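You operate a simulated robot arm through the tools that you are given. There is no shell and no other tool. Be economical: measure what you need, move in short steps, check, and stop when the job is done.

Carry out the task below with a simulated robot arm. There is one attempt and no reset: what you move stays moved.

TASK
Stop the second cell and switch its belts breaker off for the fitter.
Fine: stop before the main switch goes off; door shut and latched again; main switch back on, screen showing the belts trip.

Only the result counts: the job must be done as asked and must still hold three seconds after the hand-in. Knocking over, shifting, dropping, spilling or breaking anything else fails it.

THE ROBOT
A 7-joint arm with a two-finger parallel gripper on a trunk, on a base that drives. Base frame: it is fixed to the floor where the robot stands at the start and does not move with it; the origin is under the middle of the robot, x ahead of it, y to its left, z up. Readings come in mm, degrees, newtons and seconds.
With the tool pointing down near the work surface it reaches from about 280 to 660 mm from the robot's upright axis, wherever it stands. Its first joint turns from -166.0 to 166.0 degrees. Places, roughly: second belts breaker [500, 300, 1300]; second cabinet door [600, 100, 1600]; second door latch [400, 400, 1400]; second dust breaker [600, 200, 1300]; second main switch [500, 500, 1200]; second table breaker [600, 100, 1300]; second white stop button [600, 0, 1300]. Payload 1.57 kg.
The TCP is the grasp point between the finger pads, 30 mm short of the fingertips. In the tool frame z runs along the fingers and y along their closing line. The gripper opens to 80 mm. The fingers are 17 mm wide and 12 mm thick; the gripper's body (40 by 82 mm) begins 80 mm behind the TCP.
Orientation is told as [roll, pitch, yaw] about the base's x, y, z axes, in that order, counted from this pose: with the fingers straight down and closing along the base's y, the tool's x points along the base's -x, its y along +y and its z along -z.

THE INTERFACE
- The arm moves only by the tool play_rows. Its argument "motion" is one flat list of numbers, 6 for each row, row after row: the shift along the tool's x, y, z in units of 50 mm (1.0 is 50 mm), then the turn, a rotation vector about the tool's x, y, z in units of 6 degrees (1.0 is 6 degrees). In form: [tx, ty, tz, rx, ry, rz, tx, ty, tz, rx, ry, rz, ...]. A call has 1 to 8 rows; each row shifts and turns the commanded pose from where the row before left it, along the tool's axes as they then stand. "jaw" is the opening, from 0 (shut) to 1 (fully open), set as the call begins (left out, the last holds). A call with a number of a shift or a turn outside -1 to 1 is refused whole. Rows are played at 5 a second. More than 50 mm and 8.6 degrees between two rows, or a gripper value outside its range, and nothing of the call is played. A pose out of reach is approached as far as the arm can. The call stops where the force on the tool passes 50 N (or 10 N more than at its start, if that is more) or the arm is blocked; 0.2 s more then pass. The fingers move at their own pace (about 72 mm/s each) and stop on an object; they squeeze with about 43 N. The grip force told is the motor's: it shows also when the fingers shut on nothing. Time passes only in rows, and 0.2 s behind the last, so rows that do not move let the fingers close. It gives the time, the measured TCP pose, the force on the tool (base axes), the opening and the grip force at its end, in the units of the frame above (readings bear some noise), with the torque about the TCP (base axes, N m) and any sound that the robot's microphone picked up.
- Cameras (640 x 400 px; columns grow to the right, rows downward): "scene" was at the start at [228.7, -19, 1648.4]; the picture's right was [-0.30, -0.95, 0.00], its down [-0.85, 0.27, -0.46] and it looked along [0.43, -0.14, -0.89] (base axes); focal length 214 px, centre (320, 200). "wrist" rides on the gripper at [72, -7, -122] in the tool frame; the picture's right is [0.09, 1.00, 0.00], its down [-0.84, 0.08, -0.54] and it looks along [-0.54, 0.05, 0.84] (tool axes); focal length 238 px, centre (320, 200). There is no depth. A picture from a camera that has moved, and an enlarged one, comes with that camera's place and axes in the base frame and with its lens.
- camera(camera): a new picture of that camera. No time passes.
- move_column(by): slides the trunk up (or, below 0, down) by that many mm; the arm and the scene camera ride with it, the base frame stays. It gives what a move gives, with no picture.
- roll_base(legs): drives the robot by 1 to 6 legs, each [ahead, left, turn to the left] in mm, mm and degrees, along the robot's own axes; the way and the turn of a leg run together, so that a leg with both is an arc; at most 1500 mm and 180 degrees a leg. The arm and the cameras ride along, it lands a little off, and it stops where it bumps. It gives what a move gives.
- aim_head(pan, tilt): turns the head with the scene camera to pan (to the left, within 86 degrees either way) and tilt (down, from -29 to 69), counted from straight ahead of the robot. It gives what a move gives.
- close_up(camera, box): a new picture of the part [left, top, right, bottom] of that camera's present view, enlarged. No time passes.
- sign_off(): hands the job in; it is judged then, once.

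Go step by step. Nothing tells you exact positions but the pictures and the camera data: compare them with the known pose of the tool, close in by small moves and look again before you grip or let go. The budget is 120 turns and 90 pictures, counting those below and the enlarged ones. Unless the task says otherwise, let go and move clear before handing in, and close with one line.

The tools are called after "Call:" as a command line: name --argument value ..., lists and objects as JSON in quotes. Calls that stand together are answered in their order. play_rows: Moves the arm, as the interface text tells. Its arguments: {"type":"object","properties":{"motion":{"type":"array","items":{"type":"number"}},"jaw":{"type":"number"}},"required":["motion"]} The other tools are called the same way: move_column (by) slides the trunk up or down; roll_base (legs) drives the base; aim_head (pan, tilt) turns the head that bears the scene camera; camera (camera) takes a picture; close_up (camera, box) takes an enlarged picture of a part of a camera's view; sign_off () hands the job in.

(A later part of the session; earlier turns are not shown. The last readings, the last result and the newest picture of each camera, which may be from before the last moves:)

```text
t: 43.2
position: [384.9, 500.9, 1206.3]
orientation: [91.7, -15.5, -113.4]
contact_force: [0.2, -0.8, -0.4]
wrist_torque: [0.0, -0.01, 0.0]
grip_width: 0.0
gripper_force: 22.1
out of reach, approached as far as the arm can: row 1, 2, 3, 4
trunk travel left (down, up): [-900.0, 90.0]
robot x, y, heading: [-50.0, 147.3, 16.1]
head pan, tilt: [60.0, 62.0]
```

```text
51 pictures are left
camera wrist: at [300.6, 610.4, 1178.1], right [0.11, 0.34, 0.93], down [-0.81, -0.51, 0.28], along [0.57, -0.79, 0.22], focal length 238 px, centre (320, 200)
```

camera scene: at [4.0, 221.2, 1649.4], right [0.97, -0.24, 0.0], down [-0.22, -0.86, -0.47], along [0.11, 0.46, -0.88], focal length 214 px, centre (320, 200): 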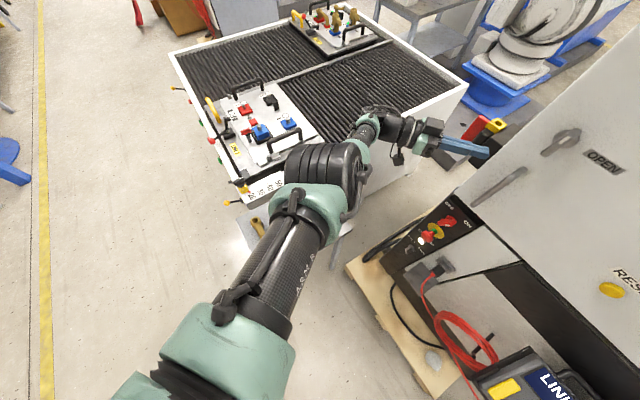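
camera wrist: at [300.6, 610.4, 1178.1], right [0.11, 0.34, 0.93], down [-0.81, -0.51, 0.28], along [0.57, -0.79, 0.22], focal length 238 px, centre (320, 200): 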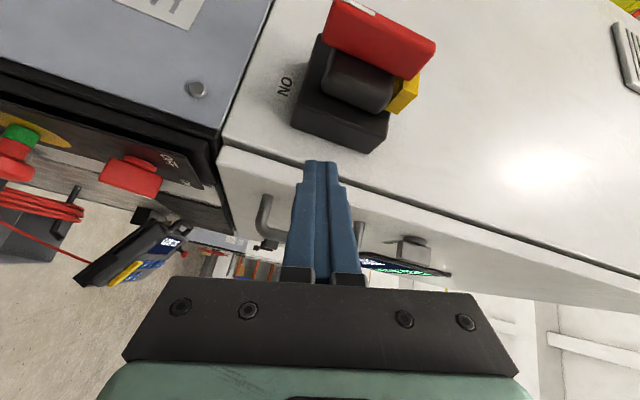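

Call:
play_rows --motion '[0, 0, 0, 0, 1, 0, 0, 0, 0, 0, 1, 0, 0, 0, 0, 0, 1, 0, 0, 0, 0, 0, 1, 0, 0, 0, 0, 0, 1, 0, 0, 0, 0, 0, 1, 0, 0, 0, 0, 0, 1, 0, 0, 0, 0, 0, 1, 0]'

Call:
camera --camera "wrist"

Call:
aim_head --pan 50 --tilt 50

Call:
camera --camera "scene"

```text
t: 45.0
position: [384.3, 500.8, 1207.0]
orientation: [79.6, -11.5, -64.0]
contact_force: [-0.6, 0.2, 0.1]
wrist_torque: [0.02, -0.01, -0.03]
grip_width: 0.0
gripper_force: 21.2
trunk travel left (down, up): [-900.0, 90.0]
robot x, y, heading: [-47.4, 147.2, 15.5]
head pan, tilt: [60.0, 62.0]
```

```text
50 pictures are left
camera wrist: at [245.0, 513.4, 1208.5], right [0.04, 0.33, 0.94], down [-0.12, -0.93, 0.34], along [0.99, -0.13, 0.01], focal length 238 px, centre (320, 200)
```

wrist: 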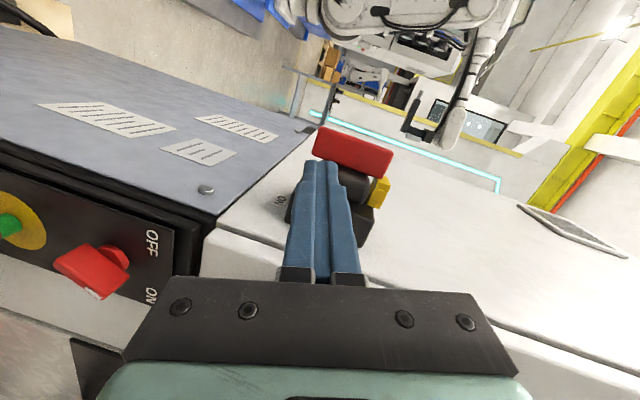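

```text
t: 45.8
position: [386.1, 500.7, 1205.0]
orientation: [79.6, -11.6, -64.2]
contact_force: [0.5, 0.9, 0.0]
wrist_torque: [0.01, -0.01, 0.04]
grip_width: 0.0
gripper_force: 21.1
trunk travel left (down, up): [-900.0, 90.0]
robot x, y, heading: [-47.3, 146.5, 15.7]
head pan, tilt: [50.0, 50.0]
```

```text
49 pictures are left
camera scene: at [145.3, 264.5, 1664.2], right [0.91, -0.41, 0.0], down [-0.31, -0.7, -0.64], along [0.26, 0.59, -0.77], focal length 214 px, centre (320, 200)
```

scene: 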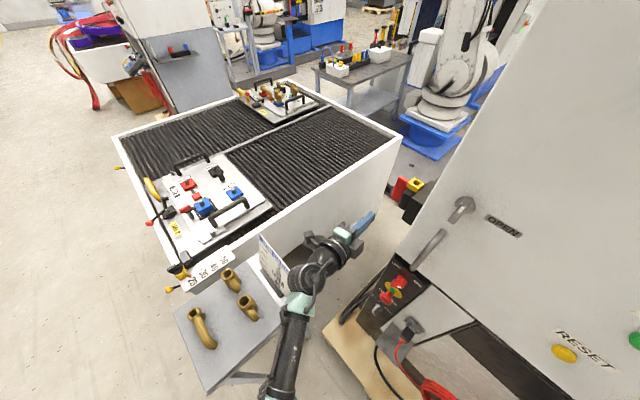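

Call:
close_up --camera "scene" --box '[340, 160, 440, 235]'

Call:
close_up --camera "wrist" --box '[260, 110, 420, 220]'

```text
5.33 times, centred on (390, 198) of scene
camera zoom: at [145.3, 264.5, 1664.2], right [0.91, -0.41, 0.0], down [-0.31, -0.7, -0.64], along [0.26, 0.59, -0.77], focal length 1144 px, centre (-53, 213)
```

zoom: 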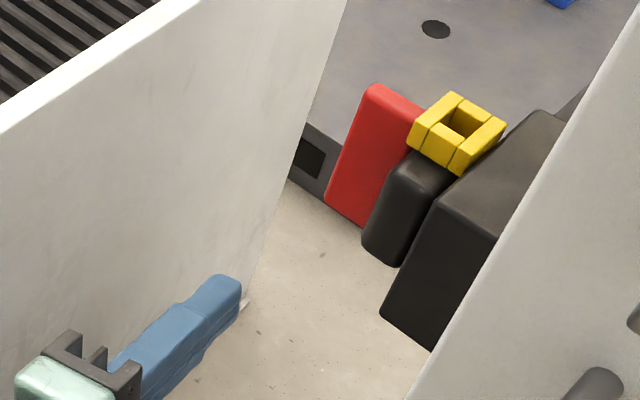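

```text
3.64 times, centred on (340, 165) of wrist
camera zoom: at [245.2, 513.8, 1208.0], right [0.04, 0.34, 0.94], down [-0.12, -0.93, 0.34], along [0.99, -0.13, 0.01], focal length 867 px, centre (247, 327)
```

zoom: 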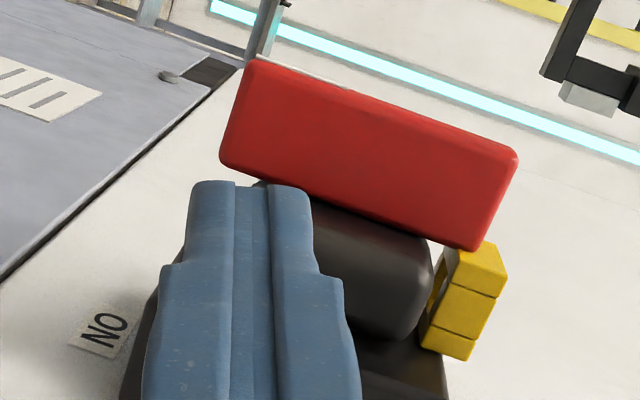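

The grip bar's front face is at x≈496, y 523–551, z 1188–1265. I level the tool and bring the tip in front of its lower end.

Call:
play_rows --motion '[0, 0, 0, -0.85, 0, 0, 0, 0, 0, -0.85, 0, 0, 0, 0, 0.6, 0, 0, 0, 0, 0, 0.6, 0, 0, 0]'

Call:
close_up --camera "wrist" --box '[240, 80, 440, 220]'

Call:
close_up --camera "scene" --box '[340, 160, 440, 235]'

```text
t: 46.8
position: [437.5, 527.8, 1206.5]
orientation: [89.7, -11.4, -64.0]
contact_force: [-0.8, 0.9, 0.1]
wrist_torque: [-0.03, 0.02, -0.01]
grip_width: 0.0
gripper_force: 21.3
trunk travel left (down, up): [-900.0, 90.0]
robot x, y, heading: [-50.6, 146.9, 15.8]
head pan, tilt: [50.0, 50.0]
```

```text
2.86 times, centred on (340, 150) of wrist
camera zoom: at [298.8, 536.4, 1187.5], right [-0.12, 0.26, 0.96], down [-0.13, -0.96, 0.25], along [0.98, -0.1, 0.15], focal length 681 px, centre (263, 343)
```

zoom: 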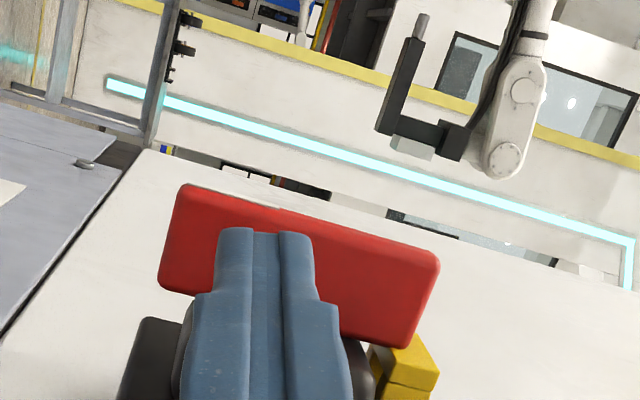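

```text
5.33 times, centred on (390, 198) of scene
camera zoom: at [146.0, 264.8, 1664.1], right [0.91, -0.41, 0.0], down [-0.31, -0.7, -0.64], along [0.26, 0.59, -0.77], focal length 1144 px, centre (-53, 213)
```

zoom: 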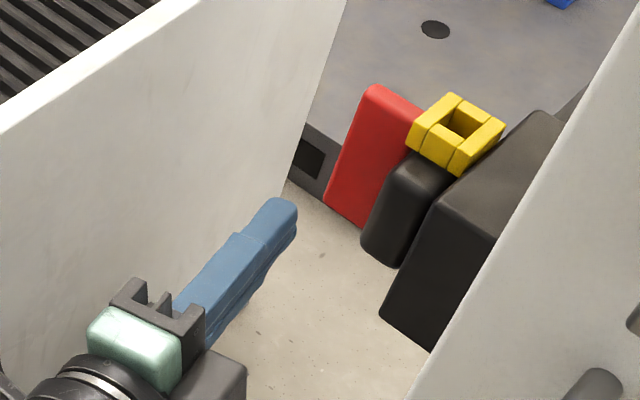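

Call:
play_rows --motion '[-0.28, -0.26, 0.4, 0, 0, 0, -0.03, 0, 0.2, 0, 0, 0, -0.03, 0, 0.16, 0, 0, 0, -0.03, 0, 0.16, 0, 0, 0]'

Call:
close_up --camera "wrist" --box '[240, 80, 440, 220]'

Call:
close_up --camera "scene" --box '[340, 160, 440, 235]'

```text
t: 47.8
position: [487.6, 529.1, 1196.7]
orientation: [89.7, -11.5, -64.0]
contact_force: [-7.7, -3.7, -4.1]
wrist_torque: [-0.01, 0.0, -0.02]
grip_width: 0.0
gripper_force: 21.1
trunk travel left (down, up): [-900.0, 90.0]
robot x, y, heading: [-49.6, 150.6, 15.6]
head pan, tilt: [50.0, 50.0]
```

```text
2.86 times, centred on (340, 150) of wrist
camera zoom: at [348.5, 537.3, 1176.4], right [-0.12, 0.26, 0.96], down [-0.13, -0.96, 0.25], along [0.98, -0.1, 0.15], focal length 681 px, centre (263, 343)
```

zoom: 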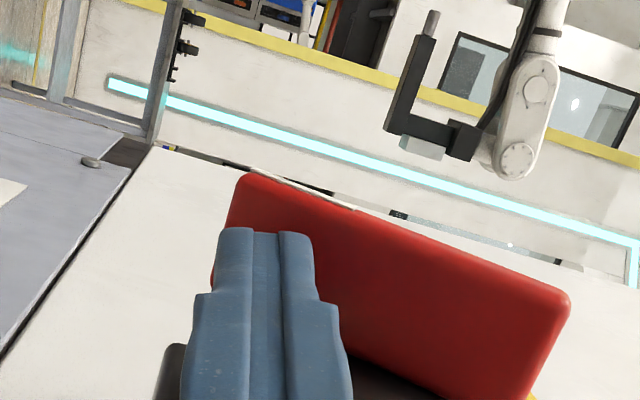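

```text
5.33 times, centred on (390, 198) of scene
camera zoom: at [144.5, 264.2, 1664.3], right [0.91, -0.41, 0.0], down [-0.31, -0.7, -0.64], along [0.26, 0.59, -0.77], focal length 1144 px, centre (-53, 213)
```

zoom: 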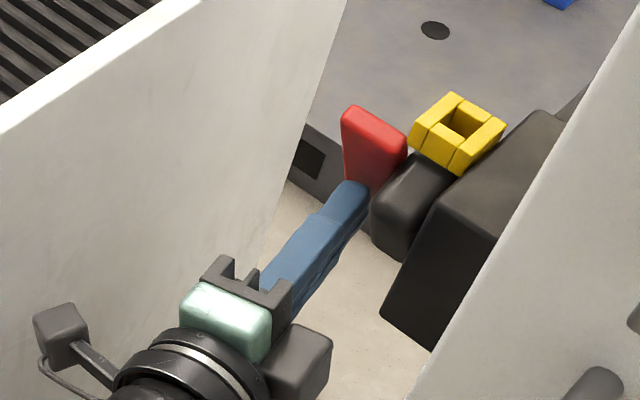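

The bar turns as expected (lower end going back). I follow the arc: further forward, then up under the rear half.

Call:
play_rows --motion '[-0.03, 0, 0.16, 0, 0, 0, -0.04, 0.03, 0.16, 0, 0, 0, -0.04, 0.08, 0.1, 0, 0, 0, -0.03, 0.1, 0.06, 0, 0, 0]'

Call:
close_up --camera "wrist" --box '[240, 80, 440, 220]'

Call:
camera --camera "scene"

```text
t: 48.8
position: [510.4, 536.7, 1201.4]
orientation: [89.2, -11.6, -63.7]
contact_force: [-18.7, -0.6, -18.9]
wrist_torque: [0.3, -0.17, -0.45]
grip_width: 0.0
gripper_force: 21.2
trunk travel left (down, up): [-900.0, 90.0]
robot x, y, heading: [-47.7, 149.0, 15.7]
head pan, tilt: [50.0, 50.0]
```

```text
2.86 times, centred on (340, 150) of wrist
camera zoom: at [370.0, 543.9, 1183.5], right [-0.12, 0.27, 0.96], down [-0.13, -0.96, 0.25], along [0.98, -0.09, 0.14], focal length 681 px, centre (263, 343)
```

zoom: 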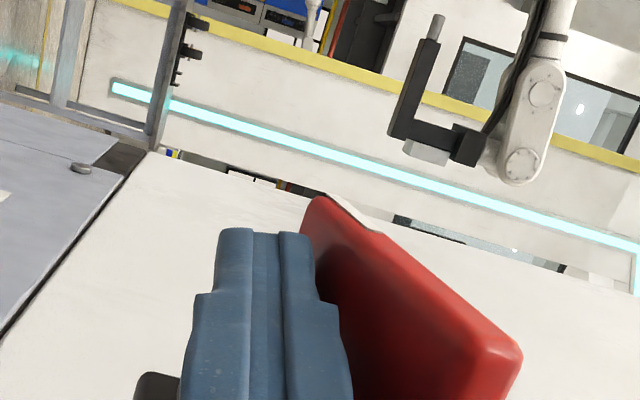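

```text
41 pictures are left
camera scene: at [143.9, 265.8, 1663.9], right [0.91, -0.41, 0.0], down [-0.31, -0.7, -0.64], along [0.26, 0.59, -0.77], focal length 214 px, centre (320, 200)
```

scene: 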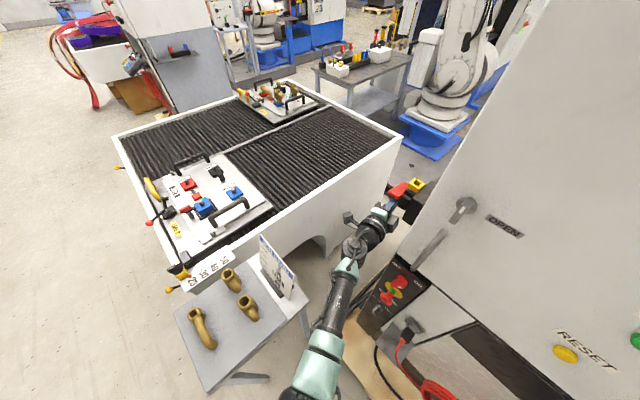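

Call:
play_rows --motion '[-0.05, 0.12, 0.03, 0, 0, 0, -0.04, 0.12, 0.02, 0, 0, 0, -0.03, 0.1, 0, 0, 0, 0]'

Call:
close_up --camera "scene" --box '[340, 160, 440, 235]'

```text
t: 49.4
position: [508.6, 536.6, 1201.9]
orientation: [87.8, -11.7, -63.0]
contact_force: [-1.5, 6.3, -4.4]
wrist_torque: [0.06, 0.03, -0.32]
grip_width: 0.1
gripper_force: 21.0
trunk travel left (down, up): [-900.0, 90.0]
robot x, y, heading: [-49.2, 144.3, 15.7]
head pan, tilt: [50.0, 50.0]
stopped in row 3: the force on the tool passed its limit at 52 N (the readings are from after the stop); the commanded pose is now the measured one
```

```text
5.33 times, centred on (390, 198) of scene
camera zoom: at [146.4, 265.1, 1664.6], right [0.91, -0.41, 0.0], down [-0.31, -0.7, -0.64], along [0.26, 0.59, -0.77], focal length 1144 px, centre (-53, 213)
```

zoom: 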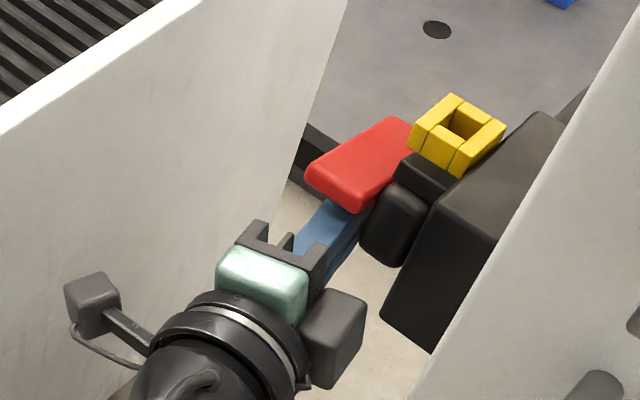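

The bar is near horizontal. I back the finger out downward and rearward, then check the screen and the switch.

Call:
play_rows --motion '[0.03, -0.12, 0, 0, 0, 0, 0, 0, -0.7, 0, 0, 0, 0, 0, -0.8, 0, 0, 0, 0, 0, -0.8, 0, 0, 0]'

Call:
camera --camera "wrist"

Call:
aim_head --pan 15 --tilt 45

Call:
camera --camera "scene"

```text
t: 50.4
position: [402.9, 483.4, 1202.0]
orientation: [87.9, -11.7, -63.4]
contact_force: [0.0, 0.4, 0.2]
wrist_torque: [-0.03, 0.01, 0.02]
grip_width: 0.0
gripper_force: 21.5
trunk travel left (down, up): [-900.0, 90.0]
robot x, y, heading: [-51.4, 148.6, 15.5]
head pan, tilt: [50.0, 50.0]
```

```text
39 pictures are left
camera wrist: at [264.2, 491.2, 1186.6], right [-0.1, 0.28, 0.96], down [-0.12, -0.96, 0.26], along [0.99, -0.09, 0.13], focal length 238 px, centre (320, 200)
```

wrist: 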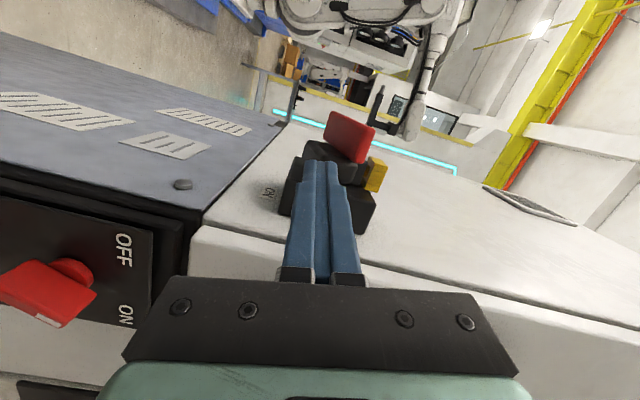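

```text
t: 51.4
position: [404.1, 484.6, 1202.3]
orientation: [88.0, -11.6, -63.4]
contact_force: [0.4, -0.1, 0.1]
wrist_torque: [0.01, 0.0, -0.03]
grip_width: 0.1
gripper_force: 20.9
trunk travel left (down, up): [-900.0, 90.0]
robot x, y, heading: [-45.9, 146.9, 15.8]
head pan, tilt: [15.0, 45.0]
```

```text
38 pictures are left
camera scene: at [183.2, 236.0, 1671.2], right [0.51, -0.86, 0.0], down [-0.61, -0.36, -0.71], along [0.61, 0.36, -0.71], focal length 214 px, centre (320, 200)
```

scene: 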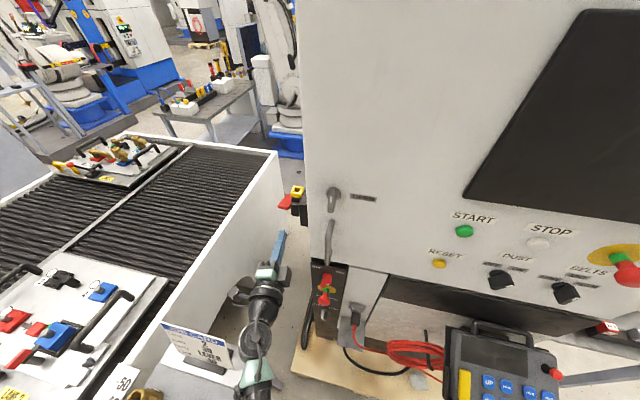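

The screen is dark: the main switch is off. Next is the door latch; I retract and roll the tool back to pinch the knob sideways.

Call:
play_rows --motion '[0, 0, -1, 0, 0, 0, 0, 0, -1, 0, 0, 0, 0, 0, 0, 0, 0, -1, 0, 0, 0, 0, 0, -1, 0, 0, 0, 0, 0, -1, 0, 0, 0, 0, 0, -1, 0, 0, 0, 0, 0, -1, 0, 0, 0, 0, 0, -1]'

Call:
play_rows --motion '[0, 0, 0, 0, 0, -1, 0, 0, 0, 0, 0, -1, 0, 0, 0, 0, 0, -1, 0, 0, 0, 0, 0, -1, 0, 0, 0, 0, 0, -1, 0, 0, 0, 0, 0, -1, 0, 0, 0, 0, 0, -1]' --jaw 0.6

Call:
play_rows --motion '[-1, 0, 0, 0, 0, 0, -1, 0, 0, 0, 0, 0, -1, 0, 0, 0, 0, 0, -0.7, -0.5, 0, 0, 0, 0, 0, -0.8, 0, 1, 0, 0, 0, 0, 0, 0.6, 0, 0]'

Call:
camera --camera "wrist"

```text
t: 53.2
position: [317.5, 439.5, 1204.6]
orientation: [87.0, -47.8, -61.7]
contact_force: [0.3, -0.6, 1.1]
wrist_torque: [0.01, 0.02, 0.03]
grip_width: 0.2
gripper_force: 21.4
trunk travel left (down, up): [-900.0, 90.0]
robot x, y, heading: [-49.8, 148.1, 15.9]
head pan, tilt: [15.0, 45.0]
```

```text
t: 54.8
position: [316.4, 439.1, 1205.7]
orientation: [5.1, -88.0, 21.1]
contact_force: [0.0, 0.7, -0.1]
wrist_torque: [0.01, 0.01, -0.01]
grip_width: 48.1
gripper_force: 0.1
trunk travel left (down, up): [-900.0, 90.0]
robot x, y, heading: [-48.2, 149.4, 15.8]
head pan, tilt: [15.0, 45.0]
```

```text
t: 56.2
position: [352.7, 382.7, 1388.9]
orientation: [-2.9, -87.9, 19.3]
contact_force: [0.2, 0.0, 0.1]
wrist_torque: [-0.01, -0.05, -0.01]
grip_width: 48.0
gripper_force: 0.0
trunk travel left (down, up): [-900.0, 90.0]
robot x, y, heading: [-51.6, 148.8, 15.8]
head pan, tilt: [15.0, 45.0]
```

```text
37 pictures are left
camera wrist: at [235.9, 341.3, 1322.3], right [-0.29, 0.95, -0.09], down [-0.51, -0.07, 0.86], along [0.81, 0.29, 0.51], focal length 238 px, centre (320, 200)
```

wrist: 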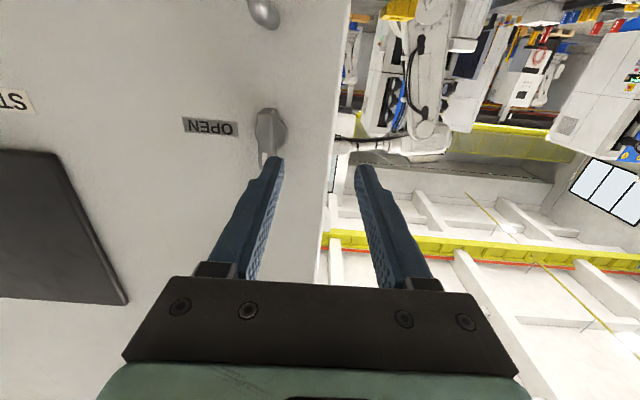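

The knob is at about (448, 364, 1386). I line up and approach to 25 mm short, then look.

Call:
play_rows --motion '[0, -0.9, 0, 0, 0, 0, 0, 0, 0.8, 0, 0, 0, 0, 0, 0.1, 0, 0, 0]' --jaw 0.8

Call:
camera --camera "wrist"

Call:
close_up --camera "scene" --box '[280, 150, 400, 225]'

```text
t: 57.0
position: [413.7, 357.1, 1380.0]
orientation: [-1.9, -88.0, 18.6]
contact_force: [-0.5, 0.9, -0.1]
wrist_torque: [0.03, -0.01, -0.03]
grip_width: 64.1
gripper_force: 0.2
out of reach, approached as far as the arm can: row 1
trunk travel left (down, up): [-900.0, 90.0]
robot x, y, heading: [-46.9, 148.5, 15.7]
head pan, tilt: [15.0, 45.0]
```

```text
36 pictures are left
camera wrist: at [297.4, 315.4, 1314.1], right [-0.29, 0.95, -0.09], down [-0.51, -0.07, 0.86], along [0.81, 0.29, 0.51], focal length 238 px, centre (320, 200)
```

wrist: 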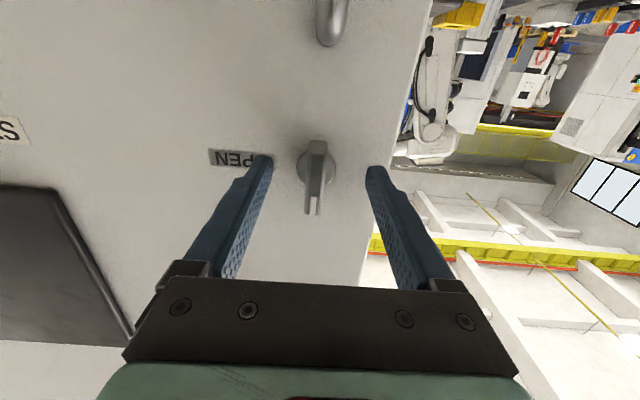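

```text
5.33 times, centred on (340, 188) of scene
camera zoom: at [182.5, 235.4, 1671.3], right [0.51, -0.86, 0.0], down [-0.61, -0.36, -0.71], along [0.61, 0.36, -0.71], focal length 1144 px, centre (213, 267)
```

zoom: 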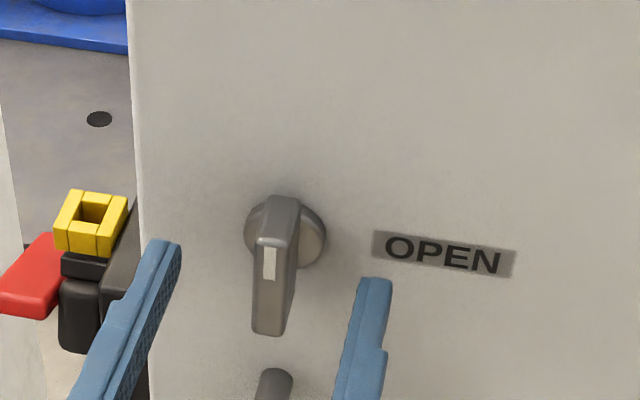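

The knob lies between the fingers. I go 12 mm deeper, up 4 mm, and close on it.

Call:
play_rows --motion '[-0.08, -0.06, 0.24, 0, 0, 0, 0, 0, 0, 0, 0, 0]'

Call:
play_rows --motion '[0, 0, 0, 0, 0, 0, 0, 0, 0, 0, 0, 0, 0, 0, 0, 0, 0, 0, 0, 0, 0, 0, 0, 0]' --jaw 0

Call:
close_up --camera "scene" --box '[280, 150, 400, 225]'

```text
t: 57.6
position: [426.7, 358.3, 1385.2]
orientation: [-1.5, -87.9, 18.0]
contact_force: [0.1, -0.1, 0.1]
wrist_torque: [0.02, 0.01, -0.02]
grip_width: 63.9
gripper_force: 0.1
trunk travel left (down, up): [-900.0, 90.0]
robot x, y, heading: [-49.6, 144.1, 16.2]
head pan, tilt: [15.0, 45.0]
```

```text
t: 58.6
position: [428.4, 359.9, 1385.1]
orientation: [-1.9, -88.0, 18.5]
contact_force: [0.7, 0.0, -0.9]
wrist_torque: [0.01, 0.0, 0.03]
grip_width: 28.8
gripper_force: 39.1
trunk travel left (down, up): [-900.0, 90.0]
robot x, y, heading: [-47.8, 145.9, 15.9]
head pan, tilt: [15.0, 45.0]
```

```text
5.33 times, centred on (340, 188) of scene
camera zoom: at [183.5, 236.2, 1671.1], right [0.51, -0.86, 0.0], down [-0.61, -0.36, -0.71], along [0.61, 0.36, -0.71], focal length 1144 px, centre (213, 267)
```

zoom: 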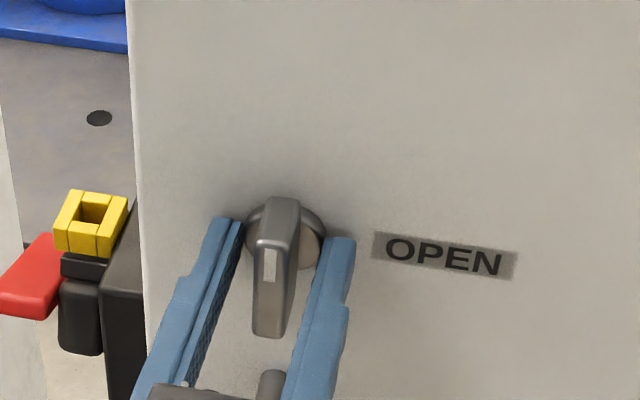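

The fingertips caught the round base. I open, back off 12 mm and grip the bar itself.

Call:
play_rows --motion '[0, 0, 0, 0, 0, 0, 0, 0, 0, 0, 0, 0, 0, 0, -0.28, 0, 0, 0]' --jaw 0.8

Call:
play_rows --motion '[0, 0, 0, 0, 0, 0, 0, 0, 0, 0, 0, 0, 0, 0, 0, 0, 0, 0, 0, 0, 0, 0, 0, 0, 0, 0, 0, 0, 0, 0]' --jaw 0

Call:
close_up --camera "scene" --box '[280, 150, 400, 225]'

```text
t: 59.4
position: [412.1, 353.8, 1385.9]
orientation: [-1.6, -88.0, 18.2]
contact_force: [-1.1, 0.5, -0.7]
wrist_torque: [-0.01, -0.04, 0.0]
grip_width: 63.9
gripper_force: 0.1
trunk travel left (down, up): [-900.0, 90.0]
robot x, y, heading: [-48.3, 145.8, 15.8]
head pan, tilt: [15.0, 45.0]
```

```text
t: 60.6
position: [413.8, 355.0, 1385.2]
orientation: [-1.2, -87.9, 17.9]
contact_force: [0.0, -0.8, 0.3]
wrist_torque: [0.03, 0.03, 0.46]
grip_width: 12.5
gripper_force: 29.4
trunk travel left (down, up): [-900.0, 90.0]
robot x, y, heading: [-46.6, 147.8, 15.6]
head pan, tilt: [15.0, 45.0]
```

```text
5.33 times, centred on (340, 188) of scene
camera zoom: at [183.5, 235.7, 1671.1], right [0.51, -0.86, 0.0], down [-0.61, -0.36, -0.71], along [0.61, 0.36, -0.71], focal length 1144 px, centre (213, 267)
```

zoom: 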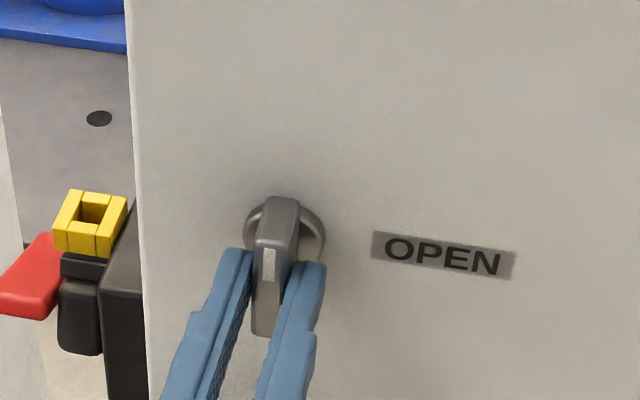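

The bar is gripped (12.5 mm). I turn it clockwise in two parts.

Call:
play_rows --motion '[0, 0, 0, 0, 0, 1, 0, 0, 0, 0, 0, 1, 0, 0, 0, 0, 0, 1, 0, 0, 0, 0, 0, 1, 0, 0, 0, 0, 0, 1, 0, 0, 0, 0, 0, 1, 0, 0, 0, 0, 0, 1]'

Call:
play_rows --motion '[0, 0, 0, 0, 0, 1, 0, 0, 0, 0, 0, 1, 0, 0, 0, 0, 0, 1, 0, 0, 0, 0, 0, 1, 0, 0, 0, 0, 0, 1, 0, 0, 0, 0, 0, 1, 0, 0, 0, 0, 0, 1, 0, 0, 0, 0, 0, 0.7]'

Call:
close_up --camera "scene" --box '[280, 150, 400, 225]'

```text
t: 62.2
position: [414.2, 354.0, 1385.6]
orientation: [87.0, -48.0, -71.1]
contact_force: [-1.2, -0.1, -0.9]
wrist_torque: [-0.07, 0.26, 0.99]
grip_width: 12.8
gripper_force: 29.4
trunk travel left (down, up): [-900.0, 90.0]
robot x, y, heading: [-51.2, 146.9, 15.9]
head pan, tilt: [15.0, 45.0]
```

```text
t: 64.0
position: [413.2, 355.1, 1386.7]
orientation: [88.1, -1.7, -73.4]
contact_force: [-0.7, 2.7, 0.7]
wrist_torque: [0.13, -0.46, 0.42]
grip_width: 12.7
gripper_force: 29.0
trunk travel left (down, up): [-900.0, 90.0]
robot x, y, heading: [-48.1, 149.4, 15.7]
head pan, tilt: [15.0, 45.0]
```

```text
5.33 times, centred on (340, 188) of scene
camera zoom: at [182.9, 236.5, 1671.2], right [0.51, -0.86, 0.0], down [-0.61, -0.36, -0.71], along [0.61, 0.36, -0.71], focal length 1144 px, centre (213, 267)
```

zoom: 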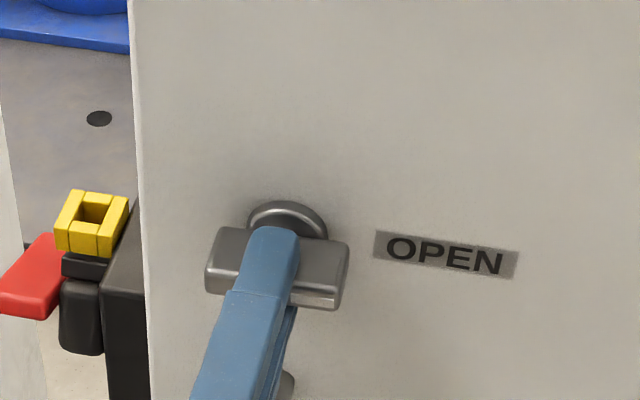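

The latch now points to OPEN. Keeping the grip, I try pulling the door along its arc (hinge on the right, about 660 mm away).

Call:
play_rows --motion '[-0.02, 0, -0.25, 0, 0.19, 0, -0.02, 0, -0.25, 0, 0.19, 0, -0.02, 0, -0.25, 0, 0.19, 0, -0.02, 0, -0.25, 0, 0.19, 0, -0.02, 0, -0.25, 0, 0.19, 0, -0.02, 0, -0.25, 0, 0.19, 0, -0.02, 0, -0.25, 0, 0.19, 0, -0.02, 0, -0.25, 0, 0.19, 0]'

Call:
camera --camera "scene"

```text
t: 65.8
position: [358.5, 331.8, 1353.4]
orientation: [88.0, -1.6, -64.1]
contact_force: [-0.5, 0.1, 0.2]
wrist_torque: [-0.01, 0.02, 0.03]
grip_width: 0.0
gripper_force: 21.4
out of reach, approached as far as the arm can: row 4, 5, 6, 7, 8
trunk travel left (down, up): [-900.0, 90.0]
robot x, y, heading: [-48.1, 147.9, 15.9]
head pan, tilt: [15.0, 45.0]
```

```text
31 pictures are left
camera scene: at [182.7, 235.5, 1671.3], right [0.51, -0.86, 0.0], down [-0.61, -0.36, -0.71], along [0.61, 0.36, -0.71], focal length 214 px, centre (320, 200)
```

scene: 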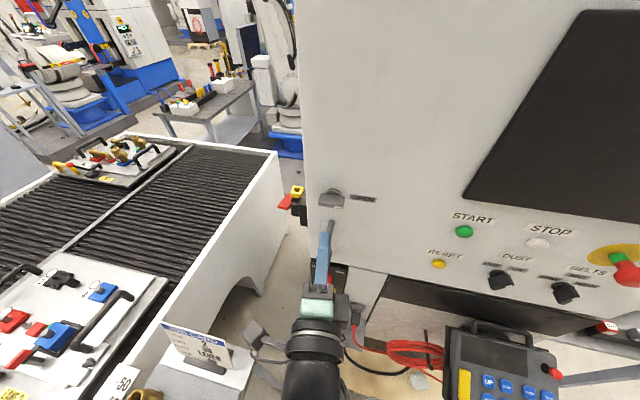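

The arm hit its folded limit and slid off the knob; the latch remains open. I back the base 110 mm for arm room and will grip the vertical door handle instead.

Call:
roll_base --legs '[[-110, 0, 0]]'

Call:
play_rows --motion '[0, 0, 0, 0, 0, -1, 0, 0, 0, 0, 0, -1, 0, 0, 0, 0, 0, -1, 0, 0, 0, 0, 0, -1, 0, 0, 0, 0, 0, -1, 0, 0, 0, 0, 0, -1, 0, 0, 0, 0, 0, -1, 0, 0, 0, 0, -1, 0]' --jaw 0.8

Call:
play_rows --motion '[0, 0, 0, 0, 0, -1, 0, 0, 0, 0, 0, -1, 0, 0, 0, 0, 0, -1, 0, 0, 0, 0, 0, -1, 0, 0, 0, 0, 0, -1, 0, 0, 0, 0, 0, -1, 0, 0, 0, 0, 0, -1, 0, 0, 0, 0, 0, -0.7]'

Call:
camera --camera "wrist"

Call:
camera --camera "scene"

```text
t: 67.0
position: [253.0, 302.2, 1353.1]
orientation: [87.7, -1.4, -64.2]
contact_force: [0.3, 0.9, -0.2]
wrist_torque: [0.02, 0.01, 0.01]
grip_width: 0.0
gripper_force: 21.0
trunk travel left (down, up): [-900.0, 90.0]
robot x, y, heading: [-155.8, 117.1, 16.1]
head pan, tilt: [15.0, 45.0]
```

```text
t: 68.8
position: [251.6, 302.6, 1353.8]
orientation: [92.7, -43.8, -70.5]
contact_force: [-0.2, -0.4, 0.6]
wrist_torque: [0.03, 0.04, -0.05]
grip_width: 64.0
gripper_force: 0.2
trunk travel left (down, up): [-900.0, 90.0]
robot x, y, heading: [-149.5, 120.4, 15.8]
head pan, tilt: [15.0, 45.0]
```

```text
t: 70.6
position: [251.9, 302.9, 1353.6]
orientation: [175.5, -88.0, -154.3]
contact_force: [0.2, -0.8, -0.7]
wrist_torque: [-0.02, 0.01, -0.01]
grip_width: 63.9
gripper_force: 0.1
trunk travel left (down, up): [-900.0, 90.0]
robot x, y, heading: [-156.4, 121.2, 15.7]
head pan, tilt: [15.0, 45.0]
```

```text
30 pictures are left
camera wrist: at [143.9, 252.4, 1278.3], right [-0.36, 0.93, -0.09], down [-0.56, -0.14, 0.82], along [0.75, 0.34, 0.57], focal length 238 px, centre (320, 200)
```

wrist: 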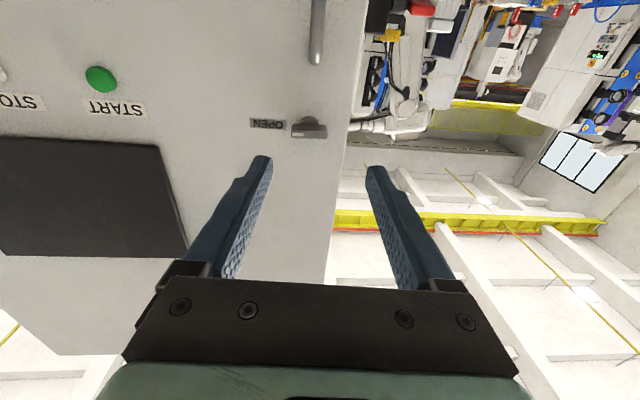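

```text
29 pictures are left
camera scene: at [76.8, 205.8, 1671.1], right [0.51, -0.86, 0.0], down [-0.61, -0.36, -0.71], along [0.61, 0.36, -0.71], focal length 214 px, centre (320, 200)
```

scene: 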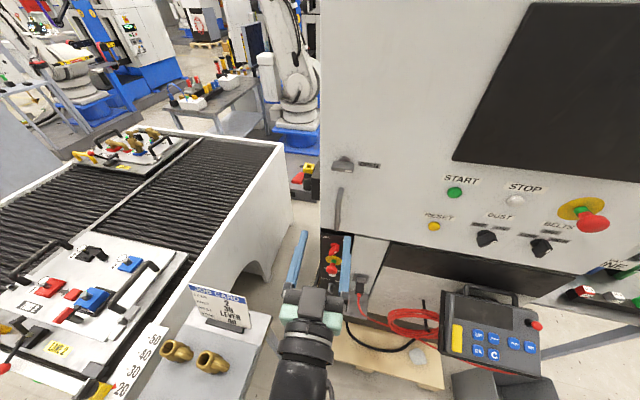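

Call:
play_rows --motion '[0.75, 0, 0.6, 0, 0, 0, 0.75, 0, 0.6, 0, 0, 0, 0.7, 0, 0.6, 0, 0, 0, 0, 0, 0.6, 0, 0, 0]'

Call:
camera --camera "wrist"

Call:
close_up --camera "scene" --box '[280, 145, 400, 245]'

```text
t: 71.6
position: [367.7, 344.2, 1248.0]
orientation: [172.4, -88.0, -150.9]
contact_force: [0.0, -0.7, -0.1]
wrist_torque: [0.01, 0.02, 0.0]
grip_width: 63.9
gripper_force: 0.1
trunk travel left (down, up): [-900.0, 90.0]
robot x, y, heading: [-156.3, 117.3, 16.1]
head pan, tilt: [15.0, 45.0]
```

```text
28 pictures are left
camera wrist: at [259.5, 295.4, 1172.2], right [-0.36, 0.93, -0.09], down [-0.56, -0.14, 0.82], along [0.75, 0.34, 0.57], focal length 238 px, centre (320, 200)
```

wrist: 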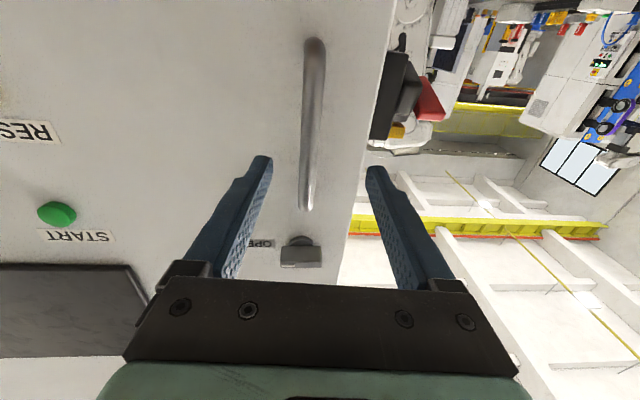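

```text
4.00 times, centred on (340, 195) of scene
camera zoom: at [77.8, 206.1, 1670.9], right [0.51, -0.86, 0.0], down [-0.61, -0.36, -0.71], along [0.61, 0.36, -0.71], focal length 858 px, centre (240, 220)
```

zoom: 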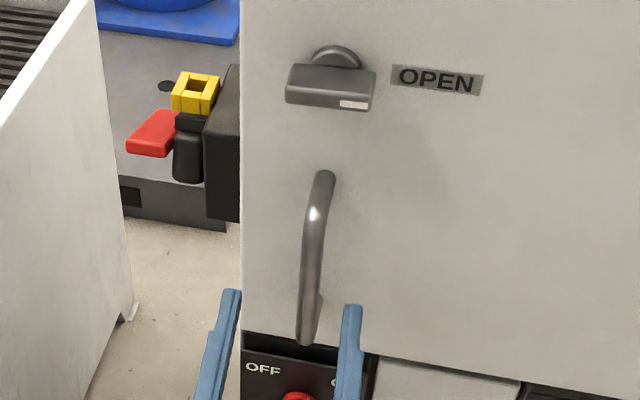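

Call:
play_rows --motion '[0, -0.06, 0.5, 0, 0, 0, 0, 0, 0.55, 0, 0, 0]'

Call:
play_rows --motion '[0, 0, 0, 0, 0, 0, 0, 0, 0, 0, 0, 0, 0, 0, 0, 0, 0, 0, 0, 0, 0, 0, 0, 0, 0, 0, 0, 0, 0, 0]' --jaw 0

Call:
camera --camera "wrist"

```text
t: 72.2
position: [416.8, 363.3, 1248.2]
orientation: [172.5, -88.0, -151.1]
contact_force: [0.3, 0.0, 1.3]
wrist_torque: [0.0, -0.03, -0.03]
grip_width: 64.1
gripper_force: 0.1
trunk travel left (down, up): [-900.0, 90.0]
robot x, y, heading: [-151.5, 119.8, 15.8]
head pan, tilt: [15.0, 45.0]
```

```text
t: 73.4
position: [419.8, 357.1, 1249.6]
orientation: [168.8, -88.0, -148.0]
contact_force: [8.5, -18.3, 1.9]
wrist_torque: [-0.67, 0.41, 0.03]
grip_width: 13.6
gripper_force: 30.2
trunk travel left (down, up): [-900.0, 90.0]
robot x, y, heading: [-155.0, 117.7, 15.6]
head pan, tilt: [15.0, 45.0]
```

```text
26 pictures are left
camera wrist: at [311.2, 307.6, 1174.2], right [-0.35, 0.93, -0.09], down [-0.56, -0.14, 0.82], along [0.75, 0.34, 0.57], focal length 238 px, centre (320, 200)
```

wrist: 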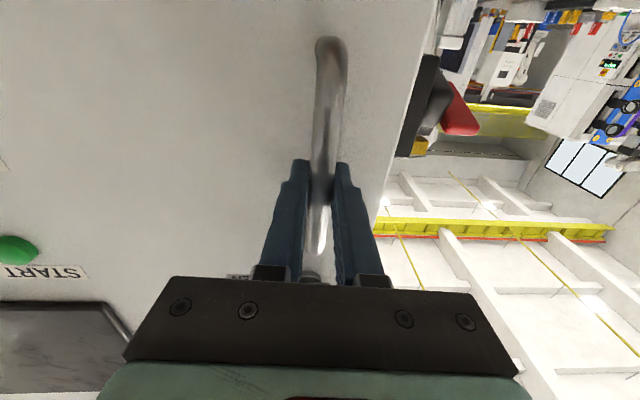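

The handle is gripped. I open the door by driving the base on an arc about the hinge, first 10°.

Call:
roll_base --legs '[[-50, -58, 5], [-50, -58, 5]]'

Call:
camera --camera "scene"

```text
t: 75.1
position: [313.5, 314.2, 1249.2]
orientation: [172.5, -87.9, -141.1]
contact_force: [-0.5, -1.0, 0.1]
wrist_torque: [-0.01, 0.0, 0.02]
grip_width: 0.2
gripper_force: 21.2
trunk travel left (down, up): [-900.0, 90.0]
robot x, y, heading: [-207.5, -25.8, 25.9]
head pan, tilt: [15.0, 45.0]
```

```text
25 pictures are left
camera scene: at [5.2, 100.7, 1671.5], right [0.65, -0.76, 0.0], down [-0.53, -0.46, -0.71], along [0.54, 0.46, -0.71], focal length 214 px, centre (320, 200)
```

scene: 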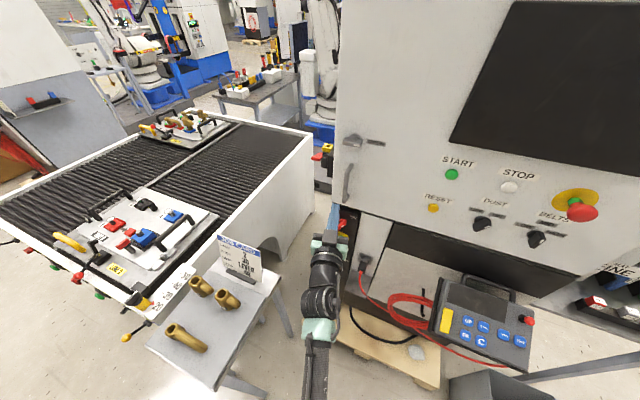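

Call:
close_up --camera "scene" --box '[310, 110, 410, 220]'

```text
3.64 times, centred on (360, 165) of scene
camera zoom: at [5.2, 100.7, 1671.5], right [0.65, -0.76, 0.0], down [-0.53, -0.46, -0.71], along [0.54, 0.46, -0.71], focal length 780 px, centre (174, 327)
```

zoom: 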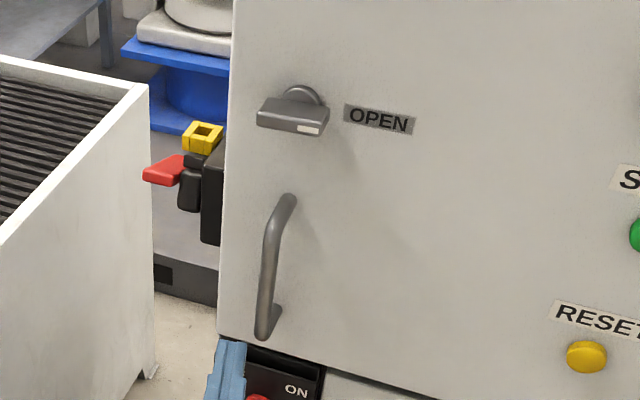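

The handle slid through the fingers and the door looks still shut; the knob seems a few degrees short of horizontal. I go back to it and press its right end further down.

Call:
roll_base --legs '[[0, 0, -10], [60, 130, 0]]'

Call:
play_rows --motion '[-1, 0, 0, 0, 0, 0, -1, 0, 0, 0, 0, 0, -1, 0, 0, 0, 0, 0, 0, 0, 0, 0.8, 0, 0]'

Call:
camera --camera "wrist"

```text
t: 77.1
position: [385.3, 342.3, 1247.3]
orientation: [174.0, -88.1, -153.3]
contact_force: [-2.2, -1.0, 0.6]
wrist_torque: [-0.01, -0.03, -0.01]
grip_width: 0.0
gripper_force: 21.0
trunk travel left (down, up): [-900.0, 90.0]
robot x, y, heading: [-184.2, 101.0, 15.7]
head pan, tilt: [15.0, 45.0]
stopped in leg 2: the force on the tool passed its limit at 86 N (the readings are from after the stop); the commanded pose is now the measured one
```

```text
t: 78.1
position: [382.1, 337.5, 1397.8]
orientation: [167.2, -88.3, -151.4]
contact_force: [-0.2, -1.2, 1.4]
wrist_torque: [-0.01, 0.03, -0.01]
grip_width: 0.1
gripper_force: 22.0
trunk travel left (down, up): [-900.0, 90.0]
robot x, y, heading: [-185.9, 99.6, 15.8]
head pan, tilt: [15.0, 45.0]
```

```text
23 pictures are left
camera wrist: at [268.7, 298.8, 1322.9], right [-0.27, 0.96, -0.09], down [-0.56, -0.08, 0.82], along [0.78, 0.27, 0.56], focal length 238 px, centre (320, 200)
```

wrist: 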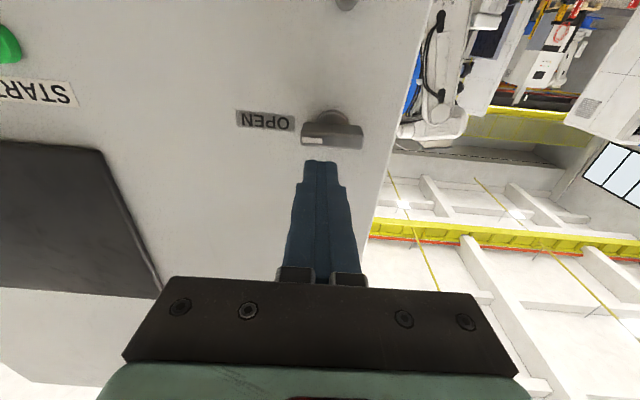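

The knob's right end sits about 8° high. I place the closed finger above it and press down.

Call:
play_rows --motion '[-0.24, -0.28, 0, 0, 0, 0, 0, 0, 0.6, 0, 0, 0, 0.1, 0, 0, 0, 0, 0, 0.1, 0, 0, 0, 0, 0, 0.08, 0, 0, 0, 0, 0, 0.08, 0, 0, 0, 0, 0]'

Call:
camera --camera "wrist"

```text
t: 79.5
position: [412.6, 332.0, 1397.2]
orientation: [170.7, -87.3, -154.7]
contact_force: [1.9, -1.9, 21.6]
wrist_torque: [0.1, -0.46, 0.23]
grip_width: 0.0
gripper_force: 20.9
trunk travel left (down, up): [-900.0, 90.0]
robot x, y, heading: [-184.5, 99.5, 15.8]
head pan, tilt: [15.0, 45.0]
```

```text
22 pictures are left
camera wrist: at [301.2, 292.7, 1322.1], right [-0.27, 0.96, -0.08], down [-0.58, -0.09, 0.81], along [0.77, 0.27, 0.58], focal length 238 px, centre (320, 200)
```

wrist: 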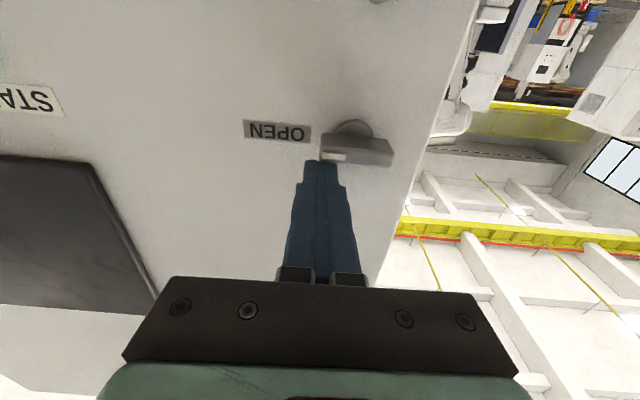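

Call:
play_rows --motion '[0.06, 0, 0, 0, 0, 0, 0.06, 0, 0, 0, 0, 0, 0.06, 0, 0, 0, 0, 0, 0.06, 0, 0, 0, 0, 0]'

Call:
close_up --camera "wrist" --box '[230, 90, 430, 215]'

```text
t: 80.5
position: [412.5, 331.5, 1397.9]
orientation: [172.8, -85.8, -156.7]
contact_force: [9.7, -0.8, 41.4]
wrist_torque: [0.36, -0.79, -0.26]
grip_width: 0.1
gripper_force: 21.3
trunk travel left (down, up): [-900.0, 90.0]
robot x, y, heading: [-186.6, 99.5, 15.8]
head pan, tilt: [15.0, 45.0]
```

```text
3.20 times, centred on (330, 152) of wrist
camera zoom: at [302.7, 292.8, 1318.3], right [-0.27, 0.96, -0.08], down [-0.6, -0.1, 0.8], along [0.76, 0.26, 0.6], focal length 763 px, centre (288, 352)
```

zoom: 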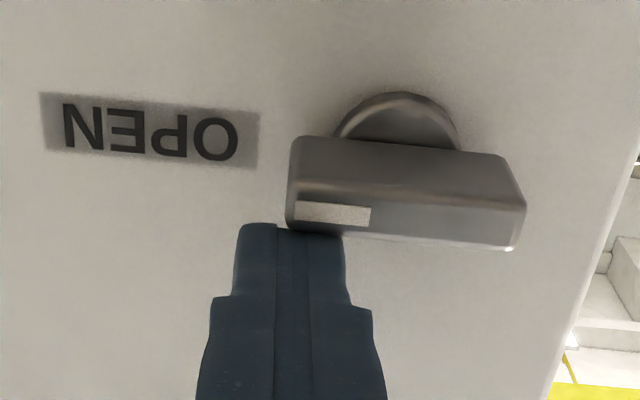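

The knob is now parallel with OPEN and at its stop (41 N). I back off and go down to the handle again.

Call:
play_rows --motion '[-0.5, 0, 0, 0, 0, 0, 0, 0, -0.6, 0, 0, 0, 0, 0, -0.6, 0, 0, 0, 0.9, 0.23, 0, 0, 0, 0, 0.9, 0.23, 0, 0, 0, 0, 0.9, 0, 0, 0, 0, 0, 0.6, 0, 0, 0, 0, 0]' --jaw 0.8

Call:
camera --camera "wrist"

```text
t: 82.1
position: [355.5, 340.6, 1235.2]
orientation: [167.2, -88.3, -151.4]
contact_force: [-0.2, 0.9, -0.4]
wrist_torque: [0.0, 0.02, 0.0]
grip_width: 63.9
gripper_force: 0.1
trunk travel left (down, up): [-900.0, 90.0]
robot x, y, heading: [-185.7, 104.4, 15.7]
head pan, tilt: [15.0, 45.0]
```

```text
20 pictures are left
camera wrist: at [242.9, 301.3, 1162.6], right [-0.27, 0.96, -0.09], down [-0.56, -0.09, 0.82], along [0.78, 0.27, 0.56], focal length 238 px, centre (320, 200)
```

wrist: 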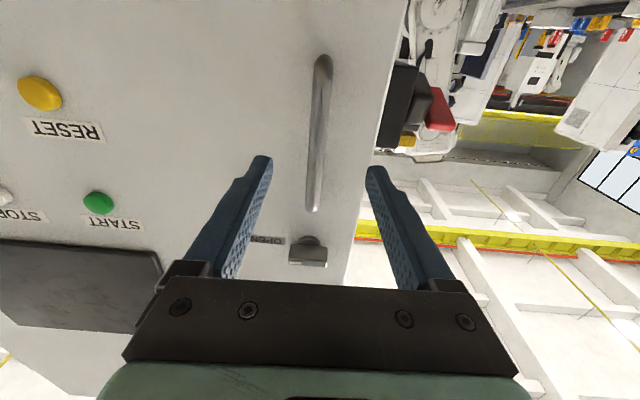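

Call:
play_rows --motion '[-0.2, 0, 0.75, 0, 0, 0, 0, 0, 0.75, 0, 0, 0]'

Call:
play_rows --motion '[0, 0, 0, 0, 0, 0, 0, 0, 0, 0, 0, 0, 0, 0, 0, 0, 0, 0, 0, 0, 0, 0, 0, 0, 0, 0, 0, 0, 0, 0]' --jaw 0

Call:
play_rows --motion '[0, 0, -0.2, -0.14, 0, 0, 0, 0, -0.2, -0.14, 0, 0, 0, 0, -0.2, -0.14, 0, 0, 0, 0, -0.2, -0.14, 0, 0]'

```text
t: 82.7
position: [427.4, 360.9, 1249.7]
orientation: [167.7, -88.2, -152.1]
contact_force: [0.0, 0.6, -0.2]
wrist_torque: [0.0, 0.06, 0.01]
grip_width: 63.9
gripper_force: 0.1
trunk travel left (down, up): [-900.0, 90.0]
robot x, y, heading: [-186.9, 101.0, 15.9]
head pan, tilt: [15.0, 45.0]
```

```text
t: 83.9
position: [429.5, 359.3, 1247.9]
orientation: [166.6, -88.3, -150.9]
contact_force: [-4.0, -7.1, -1.3]
wrist_torque: [-0.4, -0.07, 0.01]
grip_width: 13.6
gripper_force: 30.0
trunk travel left (down, up): [-900.0, 90.0]
robot x, y, heading: [-185.9, 100.4, 15.7]
head pan, tilt: [15.0, 45.0]
```

```text
t: 84.8
position: [407.7, 351.7, 1247.3]
orientation: [172.9, -88.5, -155.0]
contact_force: [27.6, 7.9, -6.1]
wrist_torque: [-0.35, 0.18, -0.01]
grip_width: 13.6
gripper_force: 30.4
trunk travel left (down, up): [-900.0, 90.0]
robot x, y, heading: [-187.8, 99.1, 15.4]
head pan, tilt: [15.0, 45.0]
stopped in row 4: the force on the tool passed its limit at 84 N (the readings are from after the stop); the commanded pose is now the measured one
```

Call:
camera --camera "scene"

Call:
close_up --camera "wrist" --box '[220, 0, 460, 240]'

```text
19 pictures are left
camera scene: at [52.5, 192.2, 1669.7], right [0.51, -0.86, 0.0], down [-0.61, -0.36, -0.7], along [0.6, 0.36, -0.71], focal length 214 px, centre (320, 200)
```

scene: 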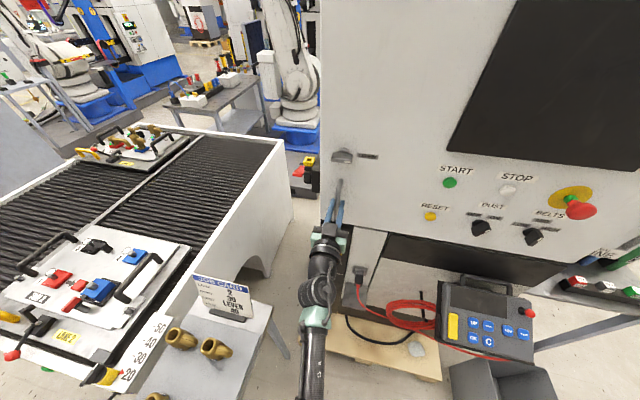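

```text
1.67 times, centred on (340, 120) of wrist
camera zoom: at [296.0, 308.6, 1173.1], right [-0.3, 0.95, -0.09], down [-0.56, -0.1, 0.82], along [0.77, 0.3, 0.56], focal length 397 px, centre (287, 333)
```

zoom: 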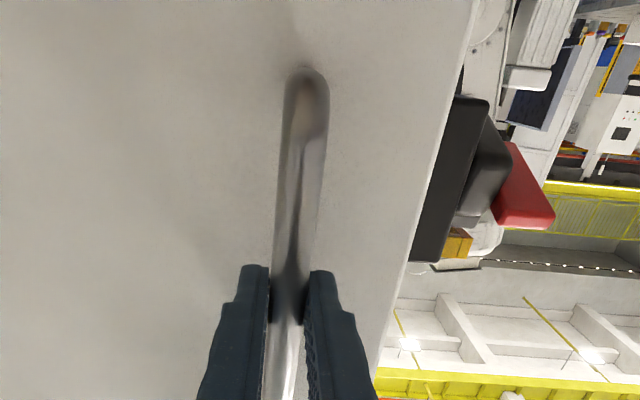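

Call:
close_up --camera "wrist" --box '[450, 40, 570, 160]'

```text
3.33 times, centred on (510, 100) of wrist
camera zoom: at [296.0, 308.6, 1173.1], right [-0.3, 0.95, -0.09], down [-0.56, -0.1, 0.82], along [0.77, 0.3, 0.56], focal length 794 px, centre (-313, 533)
```

zoom: 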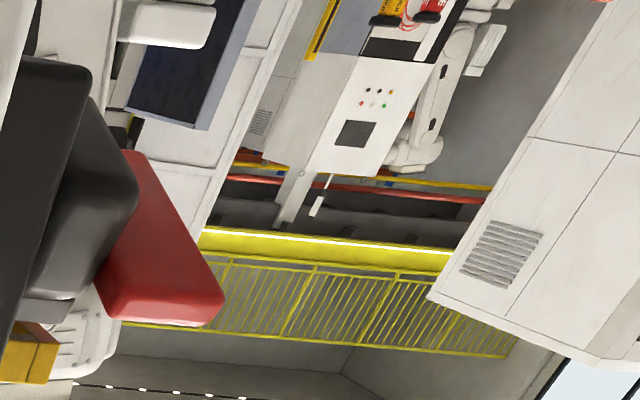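

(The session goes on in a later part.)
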